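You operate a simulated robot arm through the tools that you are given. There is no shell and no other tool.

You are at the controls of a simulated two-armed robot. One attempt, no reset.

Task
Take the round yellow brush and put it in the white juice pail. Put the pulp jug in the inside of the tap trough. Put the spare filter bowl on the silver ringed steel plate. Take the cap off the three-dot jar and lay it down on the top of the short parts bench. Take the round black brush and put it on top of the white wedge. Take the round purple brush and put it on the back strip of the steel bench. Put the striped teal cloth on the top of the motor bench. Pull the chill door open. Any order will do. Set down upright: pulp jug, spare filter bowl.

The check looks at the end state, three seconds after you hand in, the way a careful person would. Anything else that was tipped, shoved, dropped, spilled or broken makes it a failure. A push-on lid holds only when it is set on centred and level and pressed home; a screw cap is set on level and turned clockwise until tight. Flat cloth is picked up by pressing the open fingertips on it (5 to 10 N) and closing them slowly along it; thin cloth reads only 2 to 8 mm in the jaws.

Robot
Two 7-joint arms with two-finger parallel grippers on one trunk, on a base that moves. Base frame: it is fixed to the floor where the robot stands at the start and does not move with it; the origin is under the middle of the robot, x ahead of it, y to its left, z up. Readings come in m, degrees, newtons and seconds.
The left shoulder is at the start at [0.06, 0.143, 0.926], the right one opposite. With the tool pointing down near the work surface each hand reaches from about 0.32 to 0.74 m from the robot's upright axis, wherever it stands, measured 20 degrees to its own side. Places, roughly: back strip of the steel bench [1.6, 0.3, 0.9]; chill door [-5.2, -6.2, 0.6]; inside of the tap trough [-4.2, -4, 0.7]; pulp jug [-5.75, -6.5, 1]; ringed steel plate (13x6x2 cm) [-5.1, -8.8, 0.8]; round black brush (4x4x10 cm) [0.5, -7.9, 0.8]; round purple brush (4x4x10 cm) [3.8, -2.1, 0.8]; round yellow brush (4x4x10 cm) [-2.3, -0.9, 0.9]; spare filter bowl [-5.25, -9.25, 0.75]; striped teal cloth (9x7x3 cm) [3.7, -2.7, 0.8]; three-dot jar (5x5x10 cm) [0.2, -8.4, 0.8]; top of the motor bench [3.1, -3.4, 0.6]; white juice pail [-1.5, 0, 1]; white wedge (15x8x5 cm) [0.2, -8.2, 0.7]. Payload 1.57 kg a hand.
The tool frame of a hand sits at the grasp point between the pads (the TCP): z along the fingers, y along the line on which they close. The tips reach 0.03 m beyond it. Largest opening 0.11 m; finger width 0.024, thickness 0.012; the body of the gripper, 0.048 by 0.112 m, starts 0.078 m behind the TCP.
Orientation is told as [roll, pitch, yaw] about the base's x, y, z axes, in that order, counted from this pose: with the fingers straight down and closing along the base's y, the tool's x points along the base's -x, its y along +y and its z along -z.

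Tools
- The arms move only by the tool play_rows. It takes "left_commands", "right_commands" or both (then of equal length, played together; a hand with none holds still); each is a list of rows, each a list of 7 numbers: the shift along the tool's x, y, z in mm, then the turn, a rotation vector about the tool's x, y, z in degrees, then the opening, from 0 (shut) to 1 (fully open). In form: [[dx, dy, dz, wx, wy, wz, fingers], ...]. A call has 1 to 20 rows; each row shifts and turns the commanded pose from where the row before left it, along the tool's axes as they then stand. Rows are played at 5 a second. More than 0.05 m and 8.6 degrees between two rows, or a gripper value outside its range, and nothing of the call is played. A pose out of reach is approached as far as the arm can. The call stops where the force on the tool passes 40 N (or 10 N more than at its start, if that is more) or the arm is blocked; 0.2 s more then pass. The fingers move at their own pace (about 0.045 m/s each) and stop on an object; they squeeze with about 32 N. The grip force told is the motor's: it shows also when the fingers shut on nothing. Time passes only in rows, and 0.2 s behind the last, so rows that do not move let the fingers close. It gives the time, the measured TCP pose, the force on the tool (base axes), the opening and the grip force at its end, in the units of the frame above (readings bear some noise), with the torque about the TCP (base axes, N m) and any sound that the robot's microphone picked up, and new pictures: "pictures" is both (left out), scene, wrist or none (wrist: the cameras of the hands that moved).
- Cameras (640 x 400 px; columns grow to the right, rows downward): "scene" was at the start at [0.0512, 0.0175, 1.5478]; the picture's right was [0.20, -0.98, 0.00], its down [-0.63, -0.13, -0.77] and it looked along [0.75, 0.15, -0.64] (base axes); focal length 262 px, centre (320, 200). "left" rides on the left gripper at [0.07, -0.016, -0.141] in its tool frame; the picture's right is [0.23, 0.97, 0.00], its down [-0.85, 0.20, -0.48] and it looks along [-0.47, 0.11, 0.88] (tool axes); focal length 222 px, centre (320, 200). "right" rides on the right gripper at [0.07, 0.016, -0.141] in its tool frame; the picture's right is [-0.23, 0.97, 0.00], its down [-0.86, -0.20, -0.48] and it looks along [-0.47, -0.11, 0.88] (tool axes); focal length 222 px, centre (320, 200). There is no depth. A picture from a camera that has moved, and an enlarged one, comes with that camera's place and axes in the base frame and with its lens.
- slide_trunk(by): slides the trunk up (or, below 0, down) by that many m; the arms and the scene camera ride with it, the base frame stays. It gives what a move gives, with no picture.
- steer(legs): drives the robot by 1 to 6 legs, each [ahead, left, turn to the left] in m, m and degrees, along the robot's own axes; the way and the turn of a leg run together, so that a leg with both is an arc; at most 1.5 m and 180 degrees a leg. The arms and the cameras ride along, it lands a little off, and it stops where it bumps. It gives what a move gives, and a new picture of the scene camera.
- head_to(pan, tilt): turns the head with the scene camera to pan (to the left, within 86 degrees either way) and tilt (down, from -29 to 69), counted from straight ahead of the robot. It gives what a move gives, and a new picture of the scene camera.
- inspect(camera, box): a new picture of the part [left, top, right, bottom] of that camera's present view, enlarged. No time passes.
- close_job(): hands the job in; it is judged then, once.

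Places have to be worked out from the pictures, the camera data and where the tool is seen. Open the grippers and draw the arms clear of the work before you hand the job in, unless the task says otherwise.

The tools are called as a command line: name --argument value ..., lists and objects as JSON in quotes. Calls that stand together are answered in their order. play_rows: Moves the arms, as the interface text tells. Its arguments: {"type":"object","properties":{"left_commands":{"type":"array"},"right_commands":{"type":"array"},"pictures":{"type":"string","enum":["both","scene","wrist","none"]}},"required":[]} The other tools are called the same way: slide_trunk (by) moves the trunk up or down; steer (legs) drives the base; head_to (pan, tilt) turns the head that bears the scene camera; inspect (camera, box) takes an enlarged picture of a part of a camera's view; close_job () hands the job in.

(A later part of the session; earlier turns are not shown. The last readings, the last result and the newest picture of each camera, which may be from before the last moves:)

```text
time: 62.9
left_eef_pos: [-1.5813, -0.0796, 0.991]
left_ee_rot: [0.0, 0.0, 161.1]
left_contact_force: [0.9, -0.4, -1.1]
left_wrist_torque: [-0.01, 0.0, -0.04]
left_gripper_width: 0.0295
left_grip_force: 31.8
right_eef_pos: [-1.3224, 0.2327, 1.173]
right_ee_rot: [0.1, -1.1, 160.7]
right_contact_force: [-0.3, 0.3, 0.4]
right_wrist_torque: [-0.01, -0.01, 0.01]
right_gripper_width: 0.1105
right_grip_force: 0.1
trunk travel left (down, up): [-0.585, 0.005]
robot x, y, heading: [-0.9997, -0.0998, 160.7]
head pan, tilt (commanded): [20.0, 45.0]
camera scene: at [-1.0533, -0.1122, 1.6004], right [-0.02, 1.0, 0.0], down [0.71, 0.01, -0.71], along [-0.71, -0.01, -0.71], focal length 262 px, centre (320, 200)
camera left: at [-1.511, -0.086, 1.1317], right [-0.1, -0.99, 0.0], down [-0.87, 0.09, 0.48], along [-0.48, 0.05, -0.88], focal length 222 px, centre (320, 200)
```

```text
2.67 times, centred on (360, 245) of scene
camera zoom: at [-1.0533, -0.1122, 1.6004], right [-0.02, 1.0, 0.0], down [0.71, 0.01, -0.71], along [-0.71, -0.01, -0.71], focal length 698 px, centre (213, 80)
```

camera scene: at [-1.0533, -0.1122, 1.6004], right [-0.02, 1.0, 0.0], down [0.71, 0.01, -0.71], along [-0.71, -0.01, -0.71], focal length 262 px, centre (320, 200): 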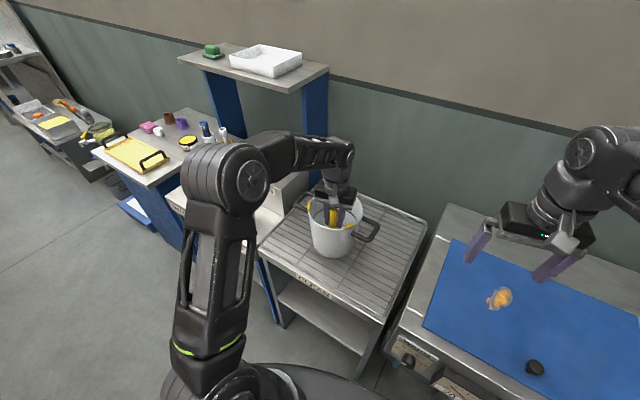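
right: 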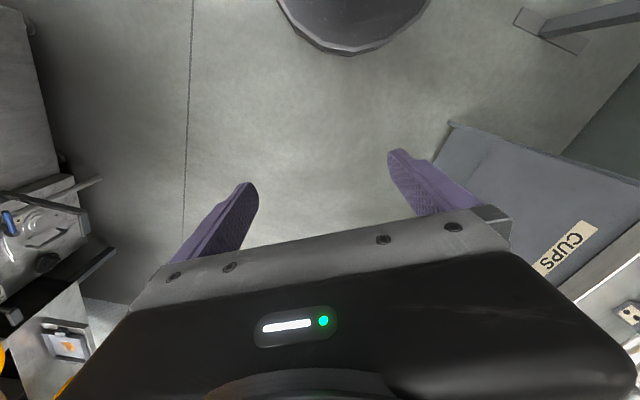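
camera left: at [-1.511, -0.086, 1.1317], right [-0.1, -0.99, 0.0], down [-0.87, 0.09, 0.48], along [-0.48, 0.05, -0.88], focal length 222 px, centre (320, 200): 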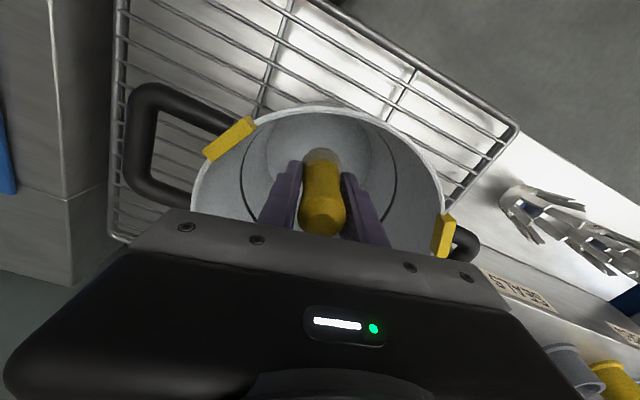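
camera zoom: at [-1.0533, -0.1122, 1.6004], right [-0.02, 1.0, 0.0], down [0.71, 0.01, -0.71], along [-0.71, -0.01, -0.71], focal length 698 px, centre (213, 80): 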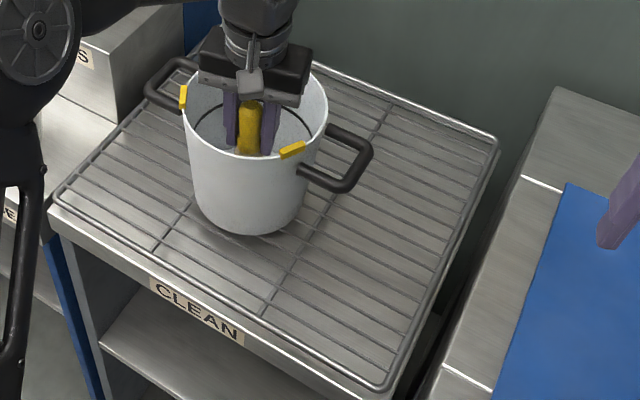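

The brush is centred in the pail. I lower another 20 mm, release gently and lift straight out.

play_rows --left_commands '[[0, 0, 10, 0, 0, 0, 0], [0, 0, 10, 0, 0, 0, 0], [0, 0, 0, 0, 0, 0, 0], [0, 0, 0, 0, 0, 0, 0.45], [0, 0, 0, 0, 0, 0, 0.45], [0, 0, 0, 0, 0, 0, 0.45], [0, 0, -30, 0, 0, 0, 0.45], [0, 0, -30, 0, 0, 0, 0.45], [0, 0, -30, 0, 0, 0, 0.45], [0, 0, -30, 0, 0, 0, 0.45], [0, 0, -30, 0, 0, 0, 0.45], [40, 0, -10, 0, 0, 0, 0.45], [40, 0, 0, 0, 0, 0, 0.45], [40, 0, 0, 0, 0, 0, 0.45], [20, 0, 0, 0, 0, 0, 0.45]]'

inspect --camera "scene" --box '[240, 170, 480, 320]'

```text
time: 66.1
left_eef_pos: [-1.4486, -0.1227, 1.1321]
left_ee_rot: [0.0, 0.1, 161.2]
left_contact_force: [0.5, -0.1, 1.6]
left_wrist_torque: [0.02, -0.04, -0.01]
left_gripper_width: 0.0496
left_grip_force: 0.0
right_eef_pos: [-1.3226, 0.2334, 1.1742]
right_ee_rot: [0.1, -1.0, 160.8]
right_contact_force: [0.0, 0.3, 0.3]
right_wrist_torque: [0.0, 0.01, -0.02]
right_gripper_width: 0.1098
right_grip_force: 0.1
trunk travel left (down, up): [-0.585, 0.005]
robot x, y, heading: [-0.9977, -0.0987, 161.1]
head pan, tilt (commanded): [20.0, 45.0]
camera scene: at [-1.0535, -0.1122, 1.6003], right [-0.02, 1.0, 0.0], down [0.71, 0.01, -0.71], along [-0.71, -0.01, -0.71], focal length 262 px, centre (320, 200)
camera left: at [-1.3778, -0.1296, 1.2737], right [-0.1, -0.99, 0.0], down [-0.87, 0.09, 0.48], along [-0.48, 0.05, -0.88], focal length 222 px, centre (320, 200)
```

scene: 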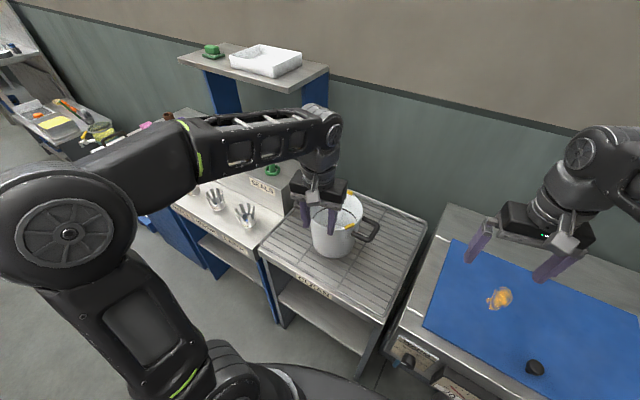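
left: 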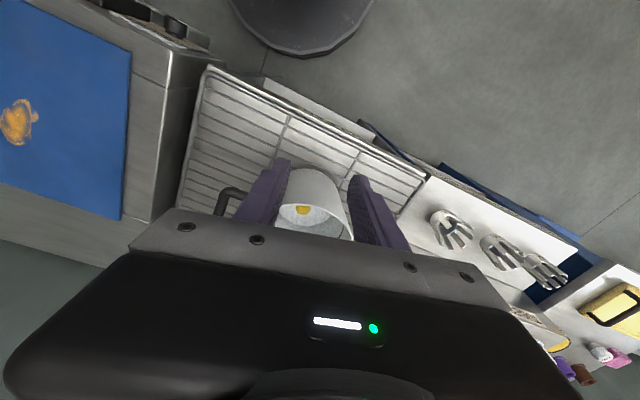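

```text
2.67 times, centred on (360, 245) of scene
camera zoom: at [-1.0535, -0.1122, 1.6003], right [-0.02, 1.0, 0.0], down [0.71, 0.01, -0.71], along [-0.71, -0.01, -0.71], focal length 698 px, centre (213, 80)
```

zoom: 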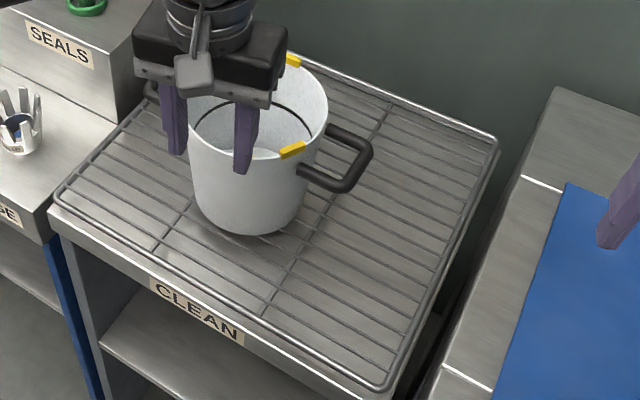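

The yellow brush is out of the hand and sits in the pail. I back out and turn right to head along the steel bench toward the far corner.

steer --legs '[[-0.5, 0, 0], [0, 0, -100], [0, 0, -97]]'

head_to --pan 0 --tilt 30

```text
time: 77.4
left_eef_pos: [-0.0839, -0.3865, 1.133]
left_ee_rot: [0.0, 0.0, -37.1]
left_contact_force: [0.4, 0.2, 0.3]
left_wrist_torque: [-0.01, -0.02, -0.03]
left_gripper_width: 0.0493
left_grip_force: 0.0
right_eef_pos: [-0.3151, -0.6865, 1.1744]
right_ee_rot: [0.1, -1.0, -37.4]
right_contact_force: [-0.5, -0.9, 0.3]
right_wrist_torque: [0.0, -0.01, -0.01]
right_gripper_width: 0.1098
right_grip_force: 0.0
trunk travel left (down, up): [-0.585, 0.005]
robot x, y, heading: [-0.5196, -0.265, -37.2]
head pan, tilt (commanded): [20.0, 45.0]
camera scene: at [-0.4668, -0.2712, 1.6003], right [-0.29, -0.96, 0.0], down [-0.68, 0.21, -0.71], along [0.68, -0.21, -0.71], focal length 262 px, centre (320, 200)
```

scene: 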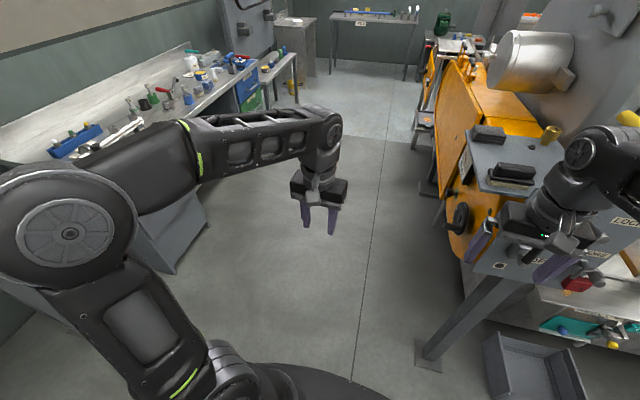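

```text
time: 78.2
left_eef_pos: [-0.0824, -0.3873, 1.1306]
left_ee_rot: [0.0, 0.1, -37.1]
left_contact_force: [-0.6, 1.2, 0.0]
left_wrist_torque: [0.06, -0.01, 0.01]
left_gripper_width: 0.0496
left_grip_force: 0.1
right_eef_pos: [-0.3154, -0.685, 1.1734]
right_ee_rot: [0.1, -1.0, -37.4]
right_contact_force: [0.6, 0.7, 0.4]
right_wrist_torque: [-0.01, 0.02, 0.0]
right_gripper_width: 0.1101
right_grip_force: 0.0
trunk travel left (down, up): [-0.585, 0.005]
robot x, y, heading: [-0.5169, -0.2663, -37.0]
head pan, tilt (commanded): [0.0, 30.0]
camera scene: at [-0.4723, -0.3017, 1.6229], right [-0.6, -0.8, 0.0], down [-0.4, 0.3, -0.87], along [0.69, -0.52, -0.5], focal length 262 px, centre (320, 200)
```

scene: 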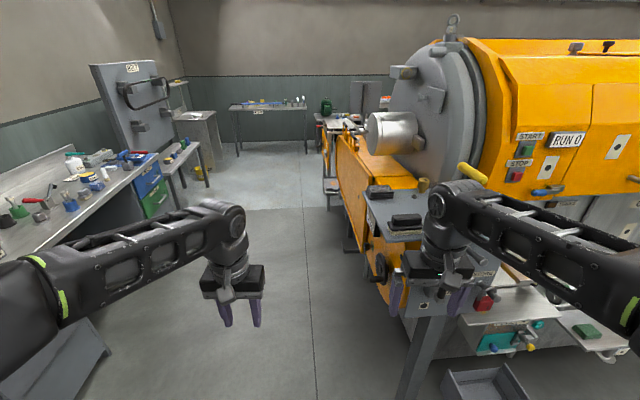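

The passage between steel bench and orange machine is visible. I shift left away from the control post, then drive down the middle of the passage.

steer --legs '[[0, 0.62, 0], [1.2, 0, 0]]'

```text
time: 87.3
left_eef_pos: [1.2526, -0.5958, 1.1326]
left_ee_rot: [0.0, 0.0, -35.5]
left_contact_force: [0.7, 0.6, -0.5]
left_wrist_torque: [0.03, 0.01, -0.01]
left_gripper_width: 0.0494
left_grip_force: 0.1
right_eef_pos: [1.0291, -0.9018, 1.1732]
right_ee_rot: [0.1, -1.0, -35.9]
right_contact_force: [-0.9, -0.2, -0.1]
right_wrist_torque: [0.01, 0.01, -0.01]
right_gripper_width: 0.1098
right_grip_force: 0.2
trunk travel left (down, up): [-0.585, 0.005]
robot x, y, heading: [0.8165, -0.4853, -35.6]
head pan, tilt (commanded): [0.0, 30.0]
camera scene: at [0.8617, -0.5219, 1.6229], right [-0.58, -0.81, 0.0], down [-0.41, 0.29, -0.87], along [0.7, -0.5, -0.5], focal length 262 px, centre (320, 200)
```

scene: 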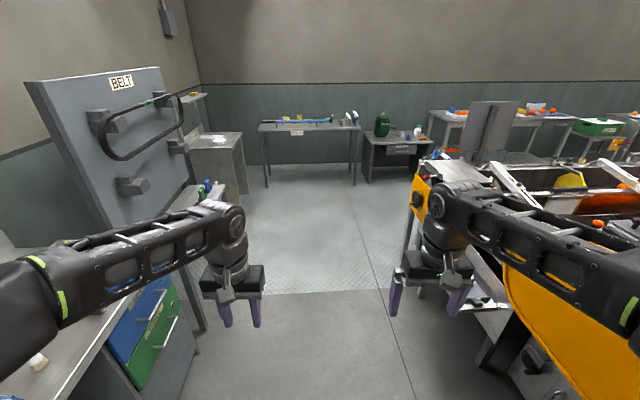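

I'm in the passage; ahead are the far tables. I zoom in on them to find the purple brush, cloth and motor bench.

inspect --camera "scene" --box '[180, 80, 440, 200]'

head_to --pan -50 --tilt 45

head_to --pan 50 --tilt 40

```text
2.46 times, centred on (310, 140) of scene
camera zoom: at [0.8617, -0.5219, 1.6229], right [-0.58, -0.81, 0.0], down [-0.41, 0.29, -0.87], along [0.7, -0.5, -0.5], focal length 644 px, centre (345, 348)
```

zoom: 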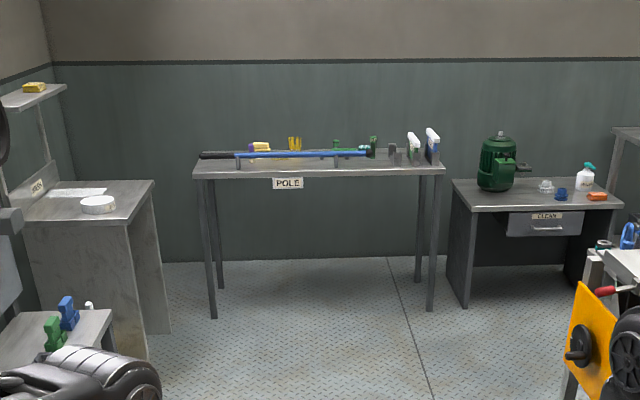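

```text
time: 88.5
left_eef_pos: [1.2533, -0.5965, 1.1323]
left_ee_rot: [0.0, 0.0, -35.6]
left_contact_force: [-0.5, 0.0, 0.6]
left_wrist_torque: [0.03, 0.0, -0.01]
left_gripper_width: 0.0495
left_grip_force: 0.1
right_eef_pos: [1.0298, -0.9013, 1.1733]
right_ee_rot: [0.1, -1.0, -35.9]
right_contact_force: [-0.7, -0.1, 0.1]
right_wrist_torque: [0.03, 0.04, 0.01]
right_gripper_width: 0.1101
right_grip_force: 0.0
trunk travel left (down, up): [-0.585, 0.005]
robot x, y, heading: [0.8169, -0.4876, -35.7]
head pan, tilt (commanded): [-50.0, 45.0]
camera scene: at [0.7941, -0.55, 1.6004], right [-1.0, -0.08, 0.0], down [-0.05, 0.7, -0.71], along [0.05, -0.71, -0.71], focal length 262 px, centre (320, 200)
```

scene: 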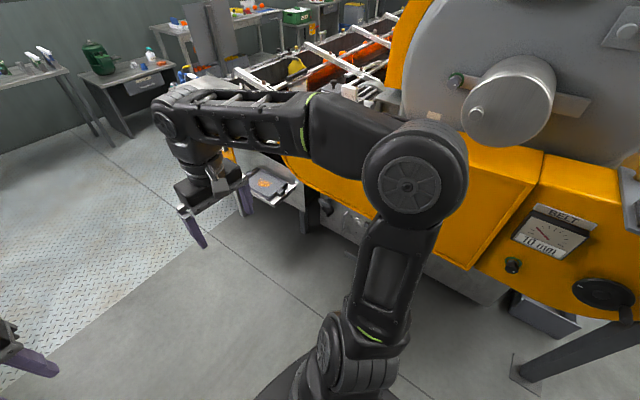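

```text
time: 90.3
left_eef_pos: [1.2527, -0.5955, 1.1324]
left_ee_rot: [-0.1, 0.1, -35.6]
left_contact_force: [-0.7, 0.1, -0.4]
left_wrist_torque: [0.0, 0.01, 0.0]
left_gripper_width: 0.0495
left_grip_force: 0.0
right_eef_pos: [1.0287, -0.9005, 1.1756]
right_ee_rot: [0.2, -1.0, -35.9]
right_contact_force: [0.5, 0.4, 0.0]
right_wrist_torque: [0.0, -0.05, -0.01]
right_gripper_width: 0.1098
right_grip_force: 0.0
trunk travel left (down, up): [-0.585, 0.005]
robot x, y, heading: [0.8145, -0.4847, -35.8]
head pan, tilt (commanded): [50.0, 40.0]
camera scene: at [0.8702, -0.4479, 1.6076], right [0.25, -0.97, 0.0], down [-0.62, -0.16, -0.77], along [0.74, 0.19, -0.64], focal length 262 px, centre (320, 200)
```

scene: 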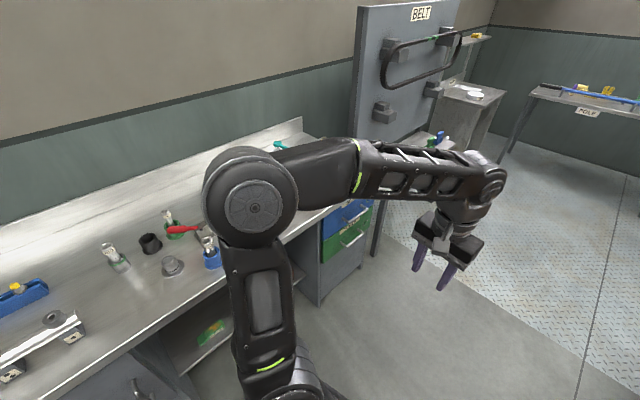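

The POLE table ahead holds the purple item, and something teal near its right part; the motor bench (green motor) is to its right. I drive up to the POLE table.

steer --legs '[[1.25, 0, 0], [1.2, 0, 0]]'

head_to --pan 0 --tilt 30

```text
time: 102.3
left_eef_pos: [3.2268, -2.0709, 1.1316]
left_ee_rot: [0.1, 0.1, -37.3]
left_contact_force: [-0.5, 0.3, 0.3]
left_wrist_torque: [0.01, 0.03, -0.02]
left_gripper_width: 0.0497
left_grip_force: 0.0
right_eef_pos: [2.9937, -2.368, 1.1738]
right_ee_rot: [0.0, -1.0, -37.4]
right_contact_force: [0.2, 0.2, 0.2]
right_wrist_torque: [0.0, 0.0, 0.0]
right_gripper_width: 0.11
right_grip_force: 0.1
trunk travel left (down, up): [-0.585, 0.005]
robot x, y, heading: [2.7938, -1.9478, -36.9]
head pan, tilt (commanded): [50.0, 40.0]
camera scene: at [2.8484, -1.9113, 1.6076], right [0.22, -0.98, 0.0], down [-0.63, -0.14, -0.77], along [0.75, 0.17, -0.64], focal length 262 px, centre (320, 200)
```

scene: 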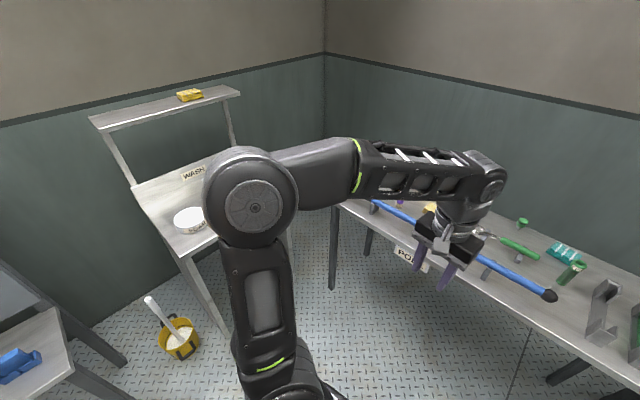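

```text
time: 103.5
left_eef_pos: [3.2263, -2.0702, 1.1316]
left_ee_rot: [-0.1, 0.0, -37.2]
left_contact_force: [-0.8, 0.2, -0.1]
left_wrist_torque: [0.01, 0.01, 0.0]
left_gripper_width: 0.0496
left_grip_force: 0.1
right_eef_pos: [2.9943, -2.3677, 1.1746]
right_ee_rot: [0.2, -1.0, -37.6]
right_contact_force: [0.6, 0.2, 0.4]
right_wrist_torque: [0.01, 0.0, -0.04]
right_gripper_width: 0.1099
right_grip_force: 0.1
trunk travel left (down, up): [-0.585, 0.005]
robot x, y, heading: [2.7883, -1.9474, -37.3]
head pan, tilt (commanded): [0.0, 30.0]
camera scene: at [2.8372, -1.9845, 1.6229], right [-0.6, -0.8, 0.0], down [-0.4, 0.3, -0.87], along [0.69, -0.52, -0.5], focal length 262 px, centre (320, 200)
```

scene: 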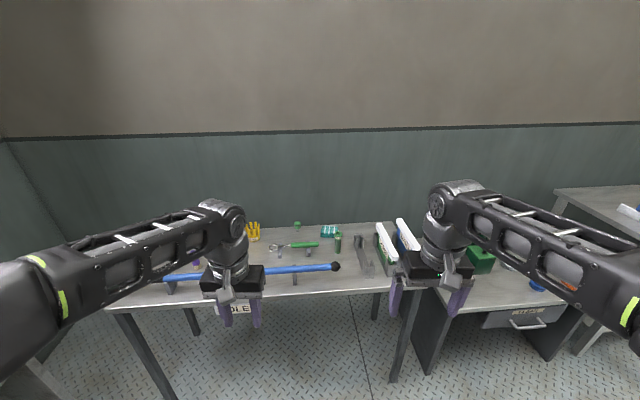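

The striped teal cloth is visible behind the pole; the left arm hides the purple brush. I zoom in on both areas.

inspect --camera "scene" --box '[240, 205, 400, 305]'

inspect --camera "scene" --box '[110, 205, 270, 305]'

inspect --camera "scene" --box '[400, 180, 640, 330]'

```text
4.00 times, centred on (320, 255) of scene
camera zoom: at [2.8372, -1.9845, 1.6229], right [-0.6, -0.8, 0.0], down [-0.4, 0.3, -0.87], along [0.69, -0.52, -0.5], focal length 1047 px, centre (320, -20)
```

zoom: 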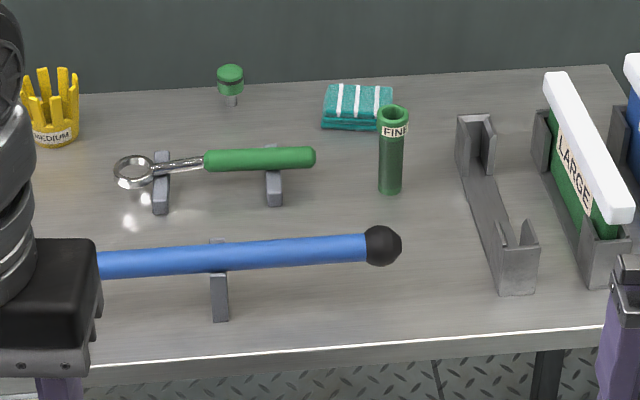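

```text
4.00 times, centred on (190, 255) of scene
camera zoom: at [2.8372, -1.9845, 1.6229], right [-0.6, -0.8, 0.0], down [-0.4, 0.3, -0.87], along [0.69, -0.52, -0.5], focal length 1047 px, centre (840, -20)
```

zoom: 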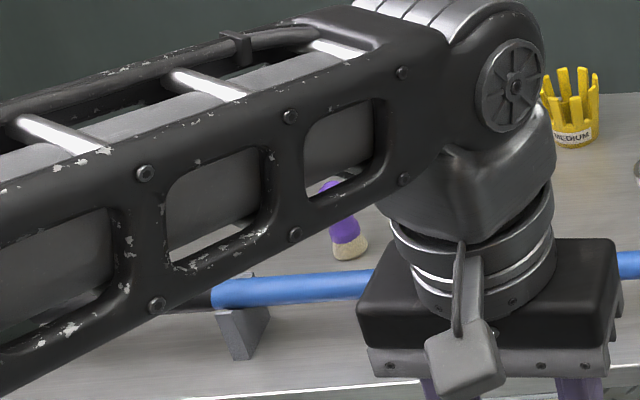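

```text
2.67 times, centred on (520, 255) of scene
camera zoom: at [2.8372, -1.9845, 1.6229], right [-0.6, -0.8, 0.0], down [-0.4, 0.3, -0.87], along [0.69, -0.52, -0.5], focal length 698 px, centre (-213, 53)
```

zoom: 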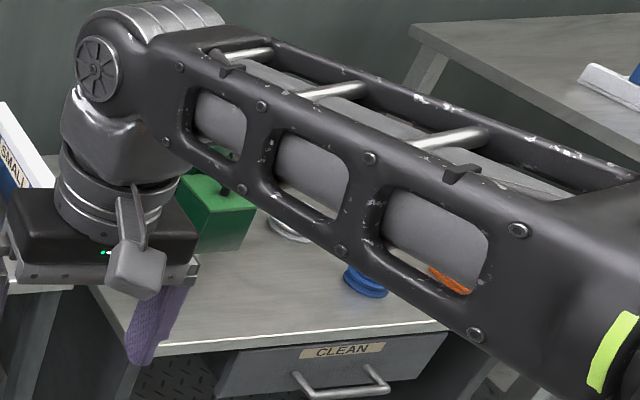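

The purple brush stands behind the blue pole at about (3.88, -2.07); the teal cloth lies at about (3.70, -2.71). I move forward-left so the left hand can take the brush.

steer --legs '[[0, 0.34, 0], [0.36, 0, 0]]'

head_to --pan 10 --tilt 45

inspect --camera "left" --box '[0, 0, 640, 400]'

```text
time: 107.6
left_eef_pos: [3.7247, -2.0082, 1.1321]
left_ee_rot: [-0.1, 0.0, -36.6]
left_contact_force: [-0.3, -0.1, 1.3]
left_wrist_torque: [0.02, 0.05, 0.0]
left_gripper_width: 0.0495
left_grip_force: 0.0
right_eef_pos: [3.4964, -2.3088, 1.1738]
right_ee_rot: [0.0, -1.0, -36.9]
right_contact_force: [0.3, -0.4, -0.8]
right_wrist_torque: [0.01, 0.04, 0.02]
right_gripper_width: 0.1099
right_grip_force: 0.0
trunk travel left (down, up): [-0.585, 0.005]
robot x, y, heading: [3.2913, -1.8881, -36.6]
head pan, tilt (commanded): [0.0, 30.0]
camera scene: at [3.3348, -1.9272, 1.6229], right [-0.6, -0.8, 0.0], down [-0.4, 0.3, -0.87], along [0.69, -0.52, -0.5], focal length 262 px, centre (320, 200)
```

scene: 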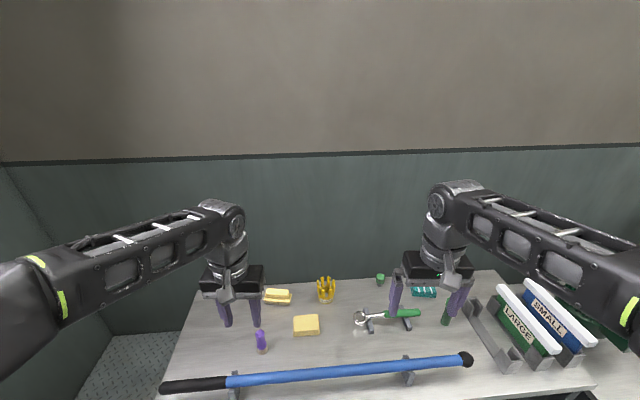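

```text
time: 108.4
left_eef_pos: [3.723, -2.0081, 1.1318]
left_ee_rot: [0.0, -0.1, -36.6]
left_contact_force: [0.1, 0.5, -0.3]
left_wrist_torque: [0.01, -0.05, 0.01]
left_gripper_width: 0.0494
left_grip_force: 0.1
right_eef_pos: [3.4949, -2.3088, 1.175]
right_ee_rot: [0.1, -1.1, -36.9]
right_contact_force: [-0.2, 0.2, 0.0]
right_wrist_torque: [0.0, 0.01, 0.02]
right_gripper_width: 0.1097
right_grip_force: 0.1
trunk travel left (down, up): [-0.585, 0.005]
robot x, y, heading: [3.2886, -1.8969, -36.7]
head pan, tilt (commanded): [10.0, 45.0]
camera scene: at [3.3339, -1.9091, 1.6004], right [-0.45, -0.89, 0.0], down [-0.63, 0.32, -0.71], along [0.63, -0.32, -0.71], focal length 262 px, centre (320, 200)
```

scene: 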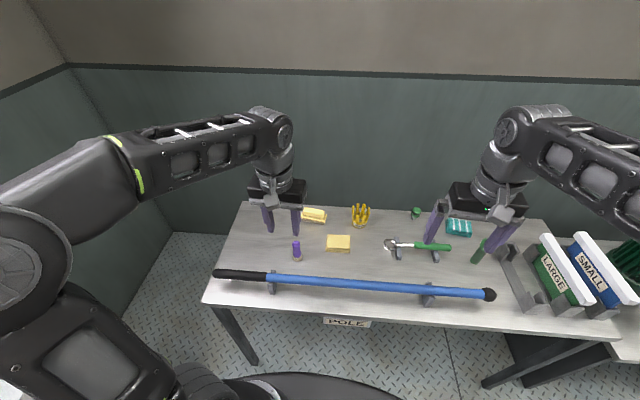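

```text
1.00 times, centred on (320, 200) of left (not enlarged: the box is as wide or as high as the picture)
camera zoom: at [3.6577, -1.9788, 1.2738], right [0.4, 0.92, 0.0], down [0.81, -0.35, 0.48], along [0.44, -0.19, -0.88], focal length 222 px, centre (320, 200)
```

zoom: 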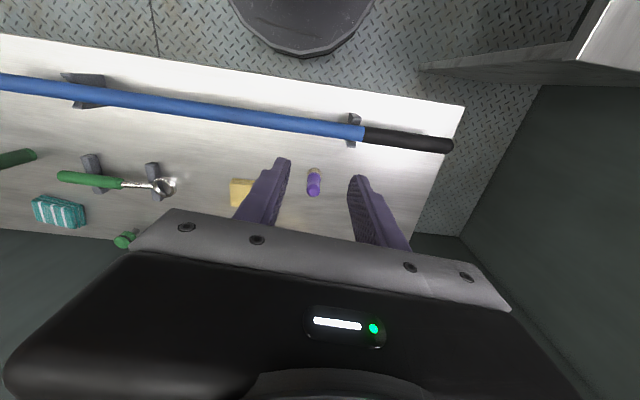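

The purple brush is at about (3.84, -2.07). I lower the left hand and move over it, then check with the wrist camera.

play_rows --left_commands '[[0, 0, 40, 0, 0, 0, 0.6], [0, 0, 40, 0, 0, 0, 0.6], [-32, 4.5, 20, 0, 0, 0, 0.6], [-32, 4.5, 20, 0, 0, 0, 0.6], [-32, 4.5, 20, 0, 0, 0, 0.6], [-32, 4.5, 20, 0, 0, 0, 0.6], [0, 0, 0, 0, 0, 0, 0.6]]' --pictures "wrist"

```text
time: 110.0
left_eef_pos: [3.8347, -2.0689, 0.9727]
left_ee_rot: [-0.1, 0.0, -36.5]
left_contact_force: [-0.6, 0.9, -0.1]
left_wrist_torque: [0.01, -0.04, 0.01]
left_gripper_width: 0.0661
left_grip_force: 0.0
right_eef_pos: [3.4954, -2.3068, 1.1752]
right_ee_rot: [0.2, -1.1, -36.9]
right_contact_force: [-0.1, 0.0, 0.1]
right_wrist_torque: [0.0, 0.02, -0.03]
right_gripper_width: 0.1101
right_grip_force: 0.1
trunk travel left (down, up): [-0.585, 0.005]
robot x, y, heading: [3.2882, -1.8915, -36.5]
head pan, tilt (commanded): [10.0, 45.0]
camera left: at [3.7687, -2.0393, 1.1139], right [0.4, 0.92, 0.0], down [0.81, -0.35, 0.48], along [0.44, -0.19, -0.88], focal length 222 px, centre (320, 200)
```

left: 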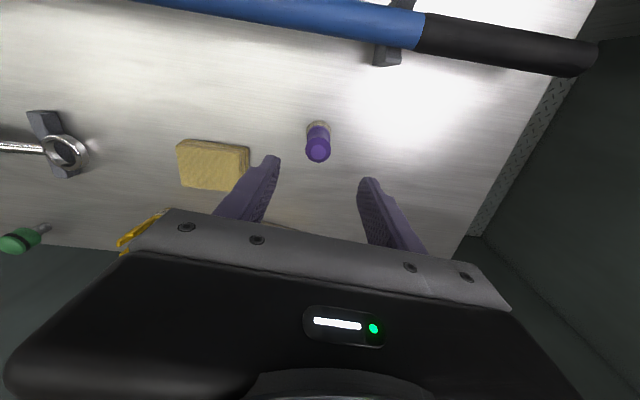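

Aligned within a few millimetres. I descend to z≈0.847 and close on the handle.

play_rows --left_commands '[[2, 0, 35, 0, 0, 0, 0.6], [0, 0, 35, 0, 0, 0, 0.6], [0, 0, 30, 0, 0, 0, 0.6], [0, 0, 25, 0, 0, 0, 0.6], [0, 0, 0, 0, 0, 0, 0.6], [0, 0, 0, 0, 0, 0, 0], [0, 0, 0, 0, 0, 0, 0], [0, 0, 0, 0, 0, 0, 0], [0, 0, 0, 0, 0, 0, 0], [0, 0, 0, 0, 0, 0, 0]]'

```text
time: 112.2
left_eef_pos: [3.8343, -2.07, 0.8483]
left_ee_rot: [0.0, 0.0, -36.6]
left_contact_force: [0.7, -0.5, -0.2]
left_wrist_torque: [-0.01, 0.01, 0.0]
left_gripper_width: 0.0287
left_grip_force: 31.8
right_eef_pos: [3.4937, -2.3089, 1.173]
right_ee_rot: [0.1, -1.0, -36.9]
right_contact_force: [0.3, 0.2, 0.6]
right_wrist_torque: [0.03, -0.05, -0.03]
right_gripper_width: 0.1102
right_grip_force: 0.0
trunk travel left (down, up): [-0.585, 0.005]
robot x, y, heading: [3.2863, -1.8881, -36.6]
head pan, tilt (commanded): [10.0, 45.0]
camera scene: at [3.3341, -1.9091, 1.6003], right [-0.45, -0.89, 0.0], down [-0.63, 0.32, -0.71], along [0.63, -0.32, -0.71], focal length 262 px, centre (320, 200)
camera left: at [3.7684, -2.041, 0.9898], right [0.4, 0.92, 0.0], down [0.81, -0.35, 0.48], along [0.44, -0.19, -0.88], focal length 222 px, centre (320, 200)
```

scene: 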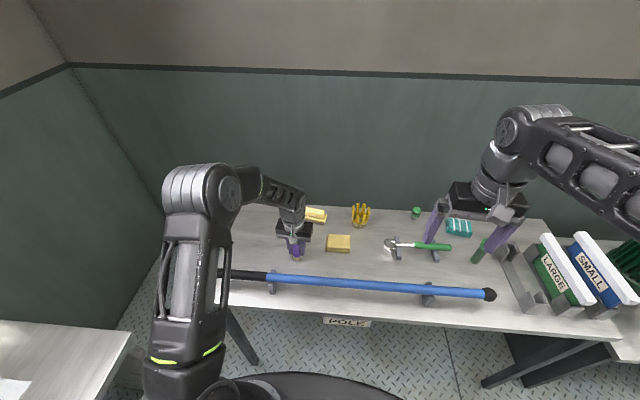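
left: 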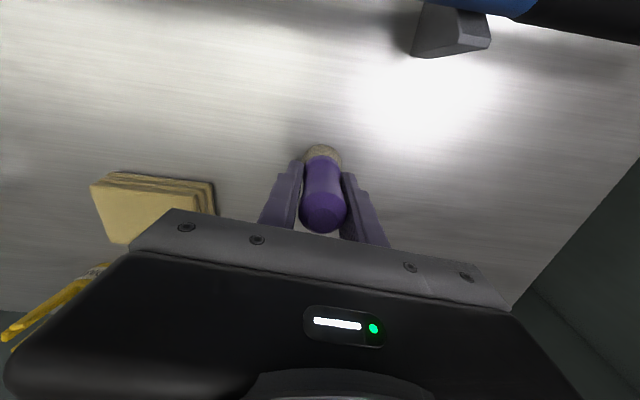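

Purple brush held (28.7 mm, 32 N). I lift and retract it above the pole.

play_rows --left_commands '[[0, 0, -40, 0, 0, 0, 0], [0, 0, -40, 0, 0, 0, 0], [0, 0, -40, 0, 0, 0, 0], [0, 0, -40, 0, 0, 0, 0], [0, 0, -40, 0, 0, 0, 0], [30, 0, -30, 0, 0, 0, 0], [30, 0, -30, 0, 0, 0, 0], [40, 0, -15, 0, 0, 0, 0], [40, 0, 0, 0, 0, 0, 0], [0, 0, 0, 0, 0, 0, 0]]'

```text
time: 114.4
left_eef_pos: [3.723, -1.9844, 1.1257]
left_ee_rot: [0.0, 0.0, -36.6]
left_contact_force: [0.8, -0.7, -0.9]
left_wrist_torque: [0.03, 0.04, 0.0]
left_gripper_width: 0.0289
left_grip_force: 32.1
right_eef_pos: [3.496, -2.3091, 1.1742]
right_ee_rot: [0.1, -1.0, -36.9]
right_contact_force: [-0.2, -0.2, 0.4]
right_wrist_torque: [-0.01, 0.01, 0.02]
right_gripper_width: 0.1101
right_grip_force: 0.3
trunk travel left (down, up): [-0.585, 0.005]
robot x, y, heading: [3.2908, -1.8927, -36.7]
head pan, tilt (commanded): [10.0, 45.0]
camera scene: at [3.3346, -1.9097, 1.6003], right [-0.45, -0.89, 0.0], down [-0.63, 0.32, -0.71], along [0.63, -0.32, -0.71], focal length 262 px, centre (320, 200)
camera left: at [3.6581, -1.9547, 1.2668], right [0.4, 0.92, 0.0], down [0.81, -0.35, 0.48], along [0.44, -0.19, -0.88], focal length 222 px, centre (320, 200)
```

scene: 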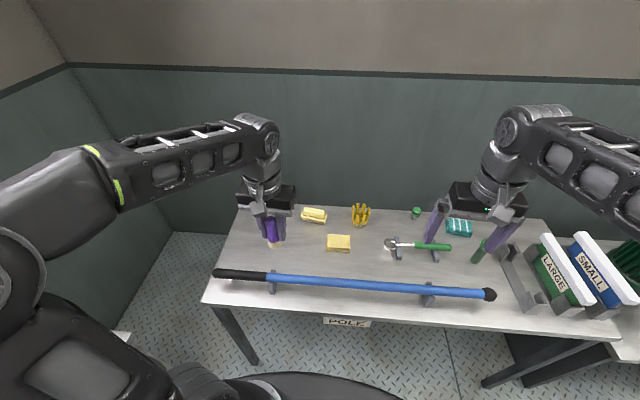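
left: 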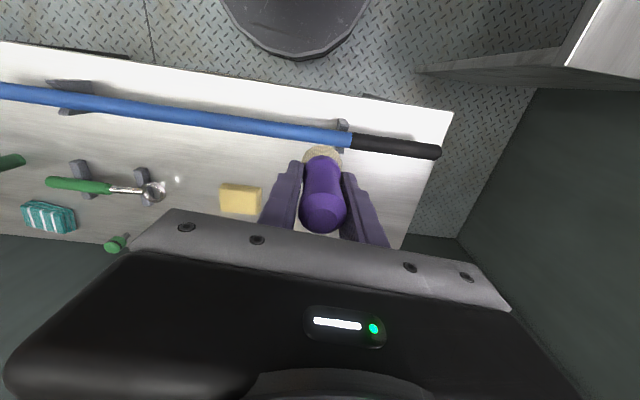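

Next the cloth at about (3.67, -2.684). I shift right and slightly ahead so the right hand can reach it.

steer --legs '[[0, -0.22, 0], [0.12, 0, 0]]'

head_to --pan -15 --tilt 45

inspect --camera "scene" --box '[240, 140, 400, 240]'

inspect --camera "right" --box '[0, 0, 640, 400]'

```text
time: 116.9
left_eef_pos: [3.6894, -2.2314, 1.1249]
left_ee_rot: [0.0, 0.1, -36.8]
left_contact_force: [0.5, 0.2, -0.6]
left_wrist_torque: [0.01, 0.05, 0.01]
left_gripper_width: 0.0285
left_grip_force: 32.2
right_eef_pos: [3.4612, -2.5553, 1.1733]
right_ee_rot: [0.1, -1.0, -37.0]
right_contact_force: [0.7, 0.3, -0.5]
right_wrist_torque: [0.01, 0.02, -0.01]
right_gripper_width: 0.11
right_grip_force: 0.0
trunk travel left (down, up): [-0.585, 0.005]
robot x, y, heading: [3.2542, -2.1363, -36.7]
head pan, tilt (commanded): [10.0, 45.0]
camera scene: at [3.3012, -2.1566, 1.6003], right [-0.45, -0.89, 0.0], down [-0.63, 0.32, -0.71], along [0.63, -0.32, -0.71], focal length 262 px, centre (320, 200)
```

scene: 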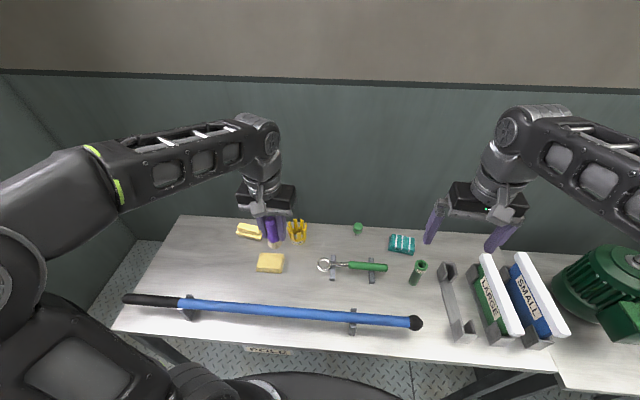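

```text
time: 117.8
left_eef_pos: [3.6894, -2.2304, 1.1261]
left_ee_rot: [0.0, -0.1, -36.8]
left_contact_force: [0.3, -0.7, -1.1]
left_wrist_torque: [-0.01, 0.0, -0.01]
left_gripper_width: 0.0286
left_grip_force: 31.7
right_eef_pos: [3.4598, -2.5545, 1.1731]
right_ee_rot: [0.1, -1.0, -37.1]
right_contact_force: [-0.1, 0.0, 0.4]
right_wrist_torque: [-0.02, 0.0, 0.01]
right_gripper_width: 0.11
right_grip_force: 0.1
trunk travel left (down, up): [-0.585, 0.005]
robot x, y, heading: [3.2529, -2.1371, -36.8]
head pan, tilt (commanded): [-15.0, 45.0]
camera scene: at [3.2776, -2.1828, 1.6003], right [-0.78, -0.62, 0.0], down [-0.44, 0.56, -0.71], along [0.44, -0.55, -0.71], focal length 262 px, centre (320, 200)
```

scene: 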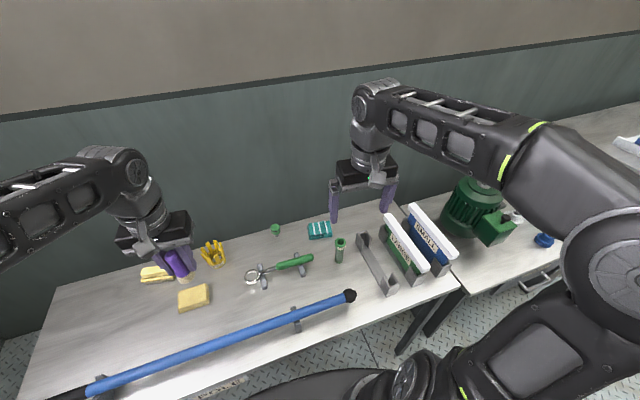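

```text
4.00 times, centred on (320, 190) of scene
camera zoom: at [3.2776, -2.1828, 1.6003], right [-0.78, -0.62, 0.0], down [-0.44, 0.56, -0.71], along [0.44, -0.55, -0.71], focal length 1047 px, centre (320, 240)
```

zoom: 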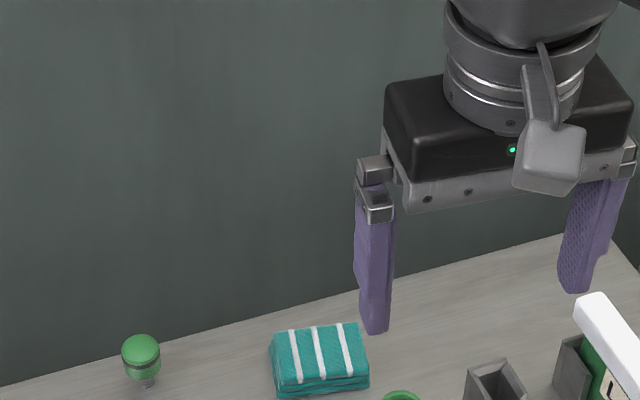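

```text
1.00 times, centred on (320, 200) of right (not enlarged: the box is as wide or as high as the picture)
camera zoom: at [3.4113, -2.4987, 1.3132], right [0.77, 0.64, 0.01], down [0.55, -0.67, 0.49], along [0.32, -0.38, -0.87], focal length 222 px, centre (320, 200)
```

zoom: 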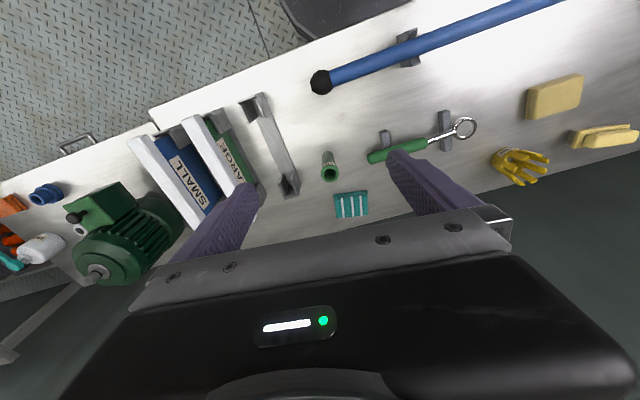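

Two views agree: cloth centre (3.669, -2.679), long side roughly along 47°. I hover the right hand above it and turn the wrist about 84° so the fingers close across the 7 cm side.

play_rows --right_commands '[[-40, 4, 20, 0, 0, 0, 1], [-40, 4, 20, 0, 0, 0, 1], [-40, 4, 20, 0, 0, 0, 1], [-40, 4, 20, 0, 0, 0, 1], [-40, 4, 20, 0, 0, 0, 1], [-40, 4, 20, 0, 0, 0, 1], [0, 0, 10, 0, 0, -8.4, 1], [0, 0, 10, 0, 0, -8.4, 1], [0, 0, 10, 0, 0, -8.4, 1], [0, 0, 10, 0, 0, -8.4, 1], [0, 0, 10, 0, 0, -8.4, 1], [0, 0, 0, 0, 0, -8.4, 1], [0, 0, 0, 0, 0, -8.4, 1], [0, 0, 0, 0, 0, -8.4, 1], [0, 0, 0, 0, 0, -8.4, 1], [0, 0, 0, 0, 0, -8.4, 1], [0, 0, 0, 0, 0, 0, 1]]'

```text
time: 121.4
left_eef_pos: [3.6901, -2.2306, 1.1241]
left_ee_rot: [-0.1, 0.0, -36.7]
left_contact_force: [0.3, -0.5, -1.5]
left_wrist_torque: [-0.03, 0.01, 0.01]
left_gripper_width: 0.0287
left_grip_force: 32.2
right_eef_pos: [3.6682, -2.6831, 1.0075]
right_ee_rot: [-0.9, -0.2, 47.1]
right_contact_force: [-0.2, 0.4, -0.1]
right_wrist_torque: [0.03, 0.02, -0.01]
right_gripper_width: 0.1104
right_grip_force: 0.0
trunk travel left (down, up): [-0.585, 0.005]
robot x, y, heading: [3.2523, -2.1386, -36.8]
head pan, tilt (commanded): [-15.0, 45.0]
camera scene: at [3.2774, -2.1826, 1.6003], right [-0.79, -0.62, 0.0], down [-0.44, 0.56, -0.71], along [0.44, -0.56, -0.71], focal length 262 px, centre (320, 200)
camera right: at [3.606, -2.7206, 1.148], right [-0.56, 0.83, -0.02], down [0.72, 0.49, 0.48], along [0.41, 0.26, -0.87], focal length 222 px, centre (320, 200)
```

scene: 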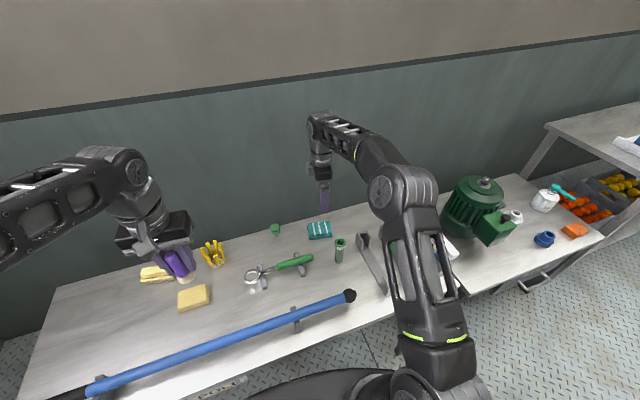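
right: 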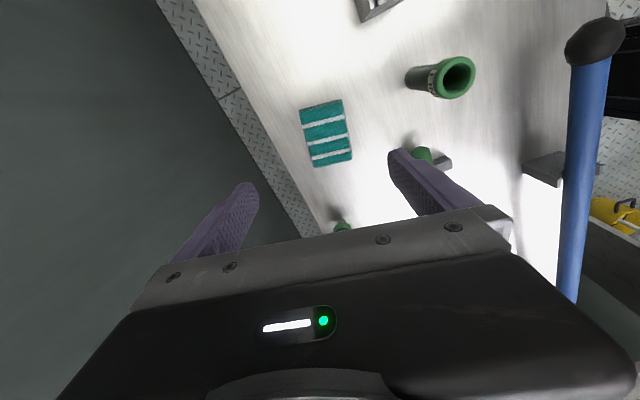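

The wrist is turned and the cloth is nearly centred (about 9 mm off along the closing line). I correct and descend toward the table in two stages.

play_rows --right_commands '[[0, 9, 0, 0, 0, 0, 1], [0, 0, 40, 0, 0, 0, 1], [0, 0, 40, 0, 0, 0, 1], [0, 0, 40, 0, 0, 0, 1], [0, 0, 30, 0, 0, 0, 1], [0, 0, 0, 0, 0, 0, 1]]'

```text
time: 122.8
left_eef_pos: [3.6898, -2.2313, 1.1261]
left_ee_rot: [-0.1, 0.0, -36.8]
left_contact_force: [-0.7, -0.7, 0.2]
left_wrist_torque: [-0.03, 0.0, -0.01]
left_gripper_width: 0.0283
left_grip_force: 32.4
right_eef_pos: [3.6632, -2.6777, 0.8567]
right_ee_rot: [-1.1, -0.3, 46.9]
right_contact_force: [-0.9, 1.0, 0.7]
right_wrist_torque: [0.0, 0.03, 0.02]
right_gripper_width: 0.11
right_grip_force: 0.1
trunk travel left (down, up): [-0.585, 0.005]
robot x, y, heading: [3.2548, -2.1371, -37.1]
head pan, tilt (commanded): [-15.0, 45.0]
camera scene: at [3.2773, -2.1826, 1.6004], right [-0.79, -0.62, 0.0], down [-0.44, 0.56, -0.71], along [0.44, -0.56, -0.71], focal length 262 px, centre (320, 200)
camera right: at [3.6012, -2.7163, 0.9975], right [-0.56, 0.83, -0.02], down [0.72, 0.49, 0.48], along [0.41, 0.26, -0.87], focal length 222 px, centre (320, 200)
```

scene: 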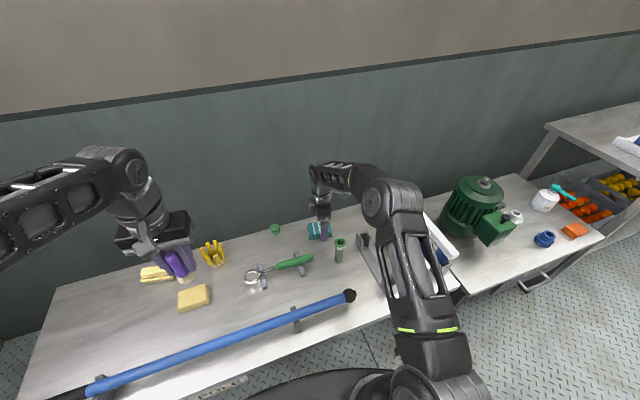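
right: 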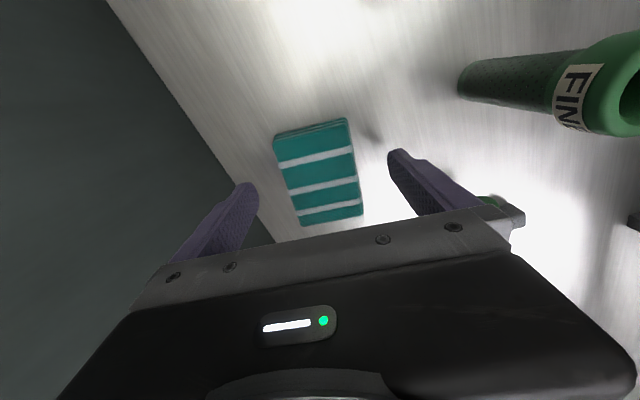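

Cloth sits well between the fingers. I descend the last 30 mm in small steps, then close slowly.

play_rows --right_commands '[[0, 0, 10, 0, 0, 0, 1], [0, 0, 10, 0, 0, 0, 1], [0, 0, 8, 0, 0, 0, 1], [0, 0, 0, 0, 0, 0, 1]]'

inspect --camera "scene" --box '[260, 150, 400, 280]'

```text
time: 123.8
left_eef_pos: [3.6877, -2.2296, 1.1266]
left_ee_rot: [0.0, -0.1, -36.8]
left_contact_force: [0.2, 0.0, -1.4]
left_wrist_torque: [0.01, 0.06, -0.01]
left_gripper_width: 0.0286
left_grip_force: 31.8
right_eef_pos: [3.6641, -2.6794, 0.8303]
right_ee_rot: [-1.3, -0.2, 46.9]
right_contact_force: [-2.1, -0.2, 14.9]
right_wrist_torque: [0.61, 0.79, 0.06]
right_gripper_width: 0.1099
right_grip_force: 0.0
trunk travel left (down, up): [-0.585, 0.005]
robot x, y, heading: [3.2535, -2.1392, -36.9]
head pan, tilt (commanded): [-15.0, 45.0]
camera scene: at [3.2764, -2.1814, 1.6007], right [-0.79, -0.62, 0.0], down [-0.44, 0.55, -0.71], along [0.44, -0.56, -0.71], focal length 262 px, centre (320, 200)
camera right: at [3.6013, -2.7167, 0.9714], right [-0.56, 0.83, -0.02], down [0.72, 0.49, 0.48], along [0.41, 0.26, -0.87], focal length 222 px, centre (320, 200)
```

scene: 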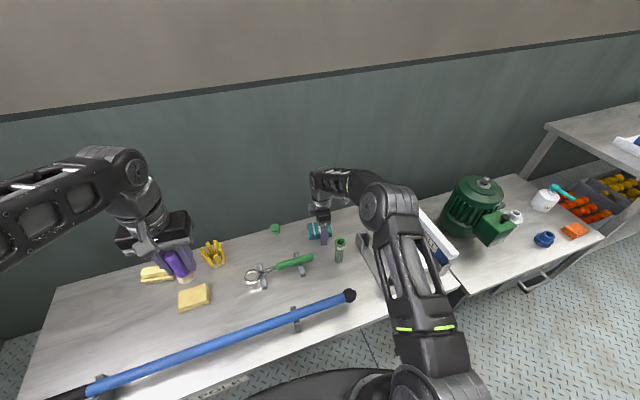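
right: 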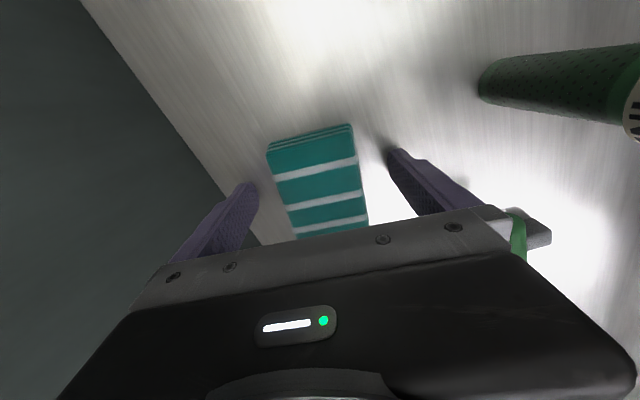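

```text
3.08 times, centred on (330, 215) of scene
camera zoom: at [3.2764, -2.1814, 1.6007], right [-0.79, -0.62, 0.0], down [-0.44, 0.55, -0.71], along [0.44, -0.56, -0.71], focal length 805 px, centre (289, 154)
```

zoom: 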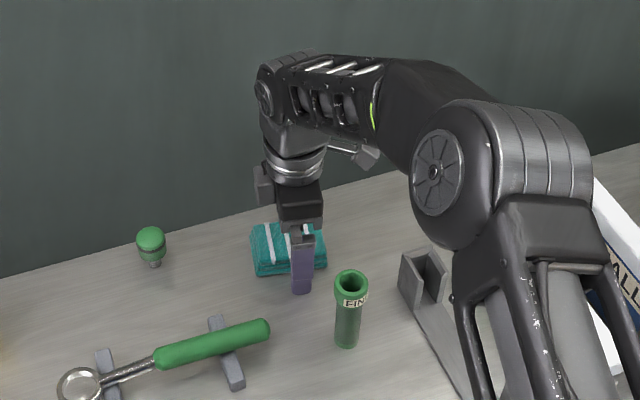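

The fingertips touch the table at TCP z=0.83, so the table top is z≈0.80. I back off 3 mm and close slowly on the cloth.

play_rows --right_commands '[[0, 0, -3, 0, 0, 0, 1], [0, 0, 0, 0, 0, 0, 0.8], [0, 0, 0, 0, 0, 0, 0.7], [0, 0, 0, 0, 0, 0, 0.6], [0, 0, 0, 0, 0, 0, 0.5], [0, 0, 0, 0, 0, 0, 0.3], [0, 0, 0, 0, 0, 0, 0], [0, 0, 0, 0, 0, 0, 0], [0, 0, 0, 0, 0, 0, 0], [0, 0, 0, 0, 0, 0, 0]]'

```text
time: 126.0
left_eef_pos: [3.6909, -2.2317, 1.1262]
left_ee_rot: [0.1, 0.1, -36.7]
left_contact_force: [-0.1, 0.4, -0.4]
left_wrist_torque: [-0.03, -0.04, -0.02]
left_gripper_width: 0.0285
left_grip_force: 32.1
right_eef_pos: [3.6637, -2.6797, 0.8318]
right_ee_rot: [-1.0, -0.2, 47.0]
right_contact_force: [0.8, 0.2, 0.6]
right_wrist_torque: [0.01, 0.01, 0.0]
right_gripper_width: 0.064
right_grip_force: 31.9
trunk travel left (down, up): [-0.585, 0.005]
robot x, y, heading: [3.2545, -2.135, -36.9]
head pan, tilt (commanded): [-15.0, 45.0]
camera scene: at [3.2774, -2.1827, 1.6003], right [-0.79, -0.62, 0.0], down [-0.44, 0.56, -0.71], along [0.44, -0.56, -0.71], focal length 262 px, centre (320, 200)
camera right: at [3.6021, -2.7175, 0.9723], right [-0.56, 0.83, -0.02], down [0.72, 0.49, 0.48], along [0.41, 0.26, -0.87], focal length 222 px, centre (320, 200)
```

scene: 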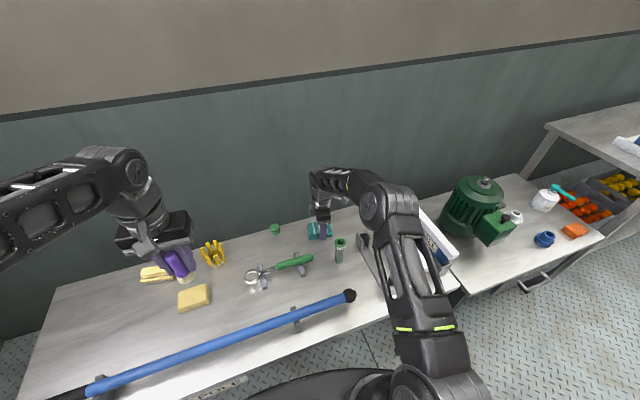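
right: 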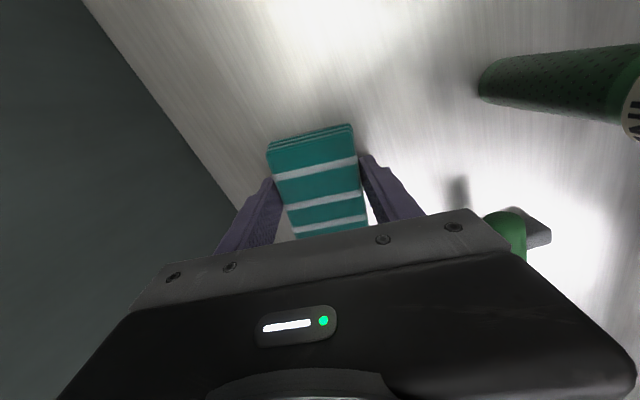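

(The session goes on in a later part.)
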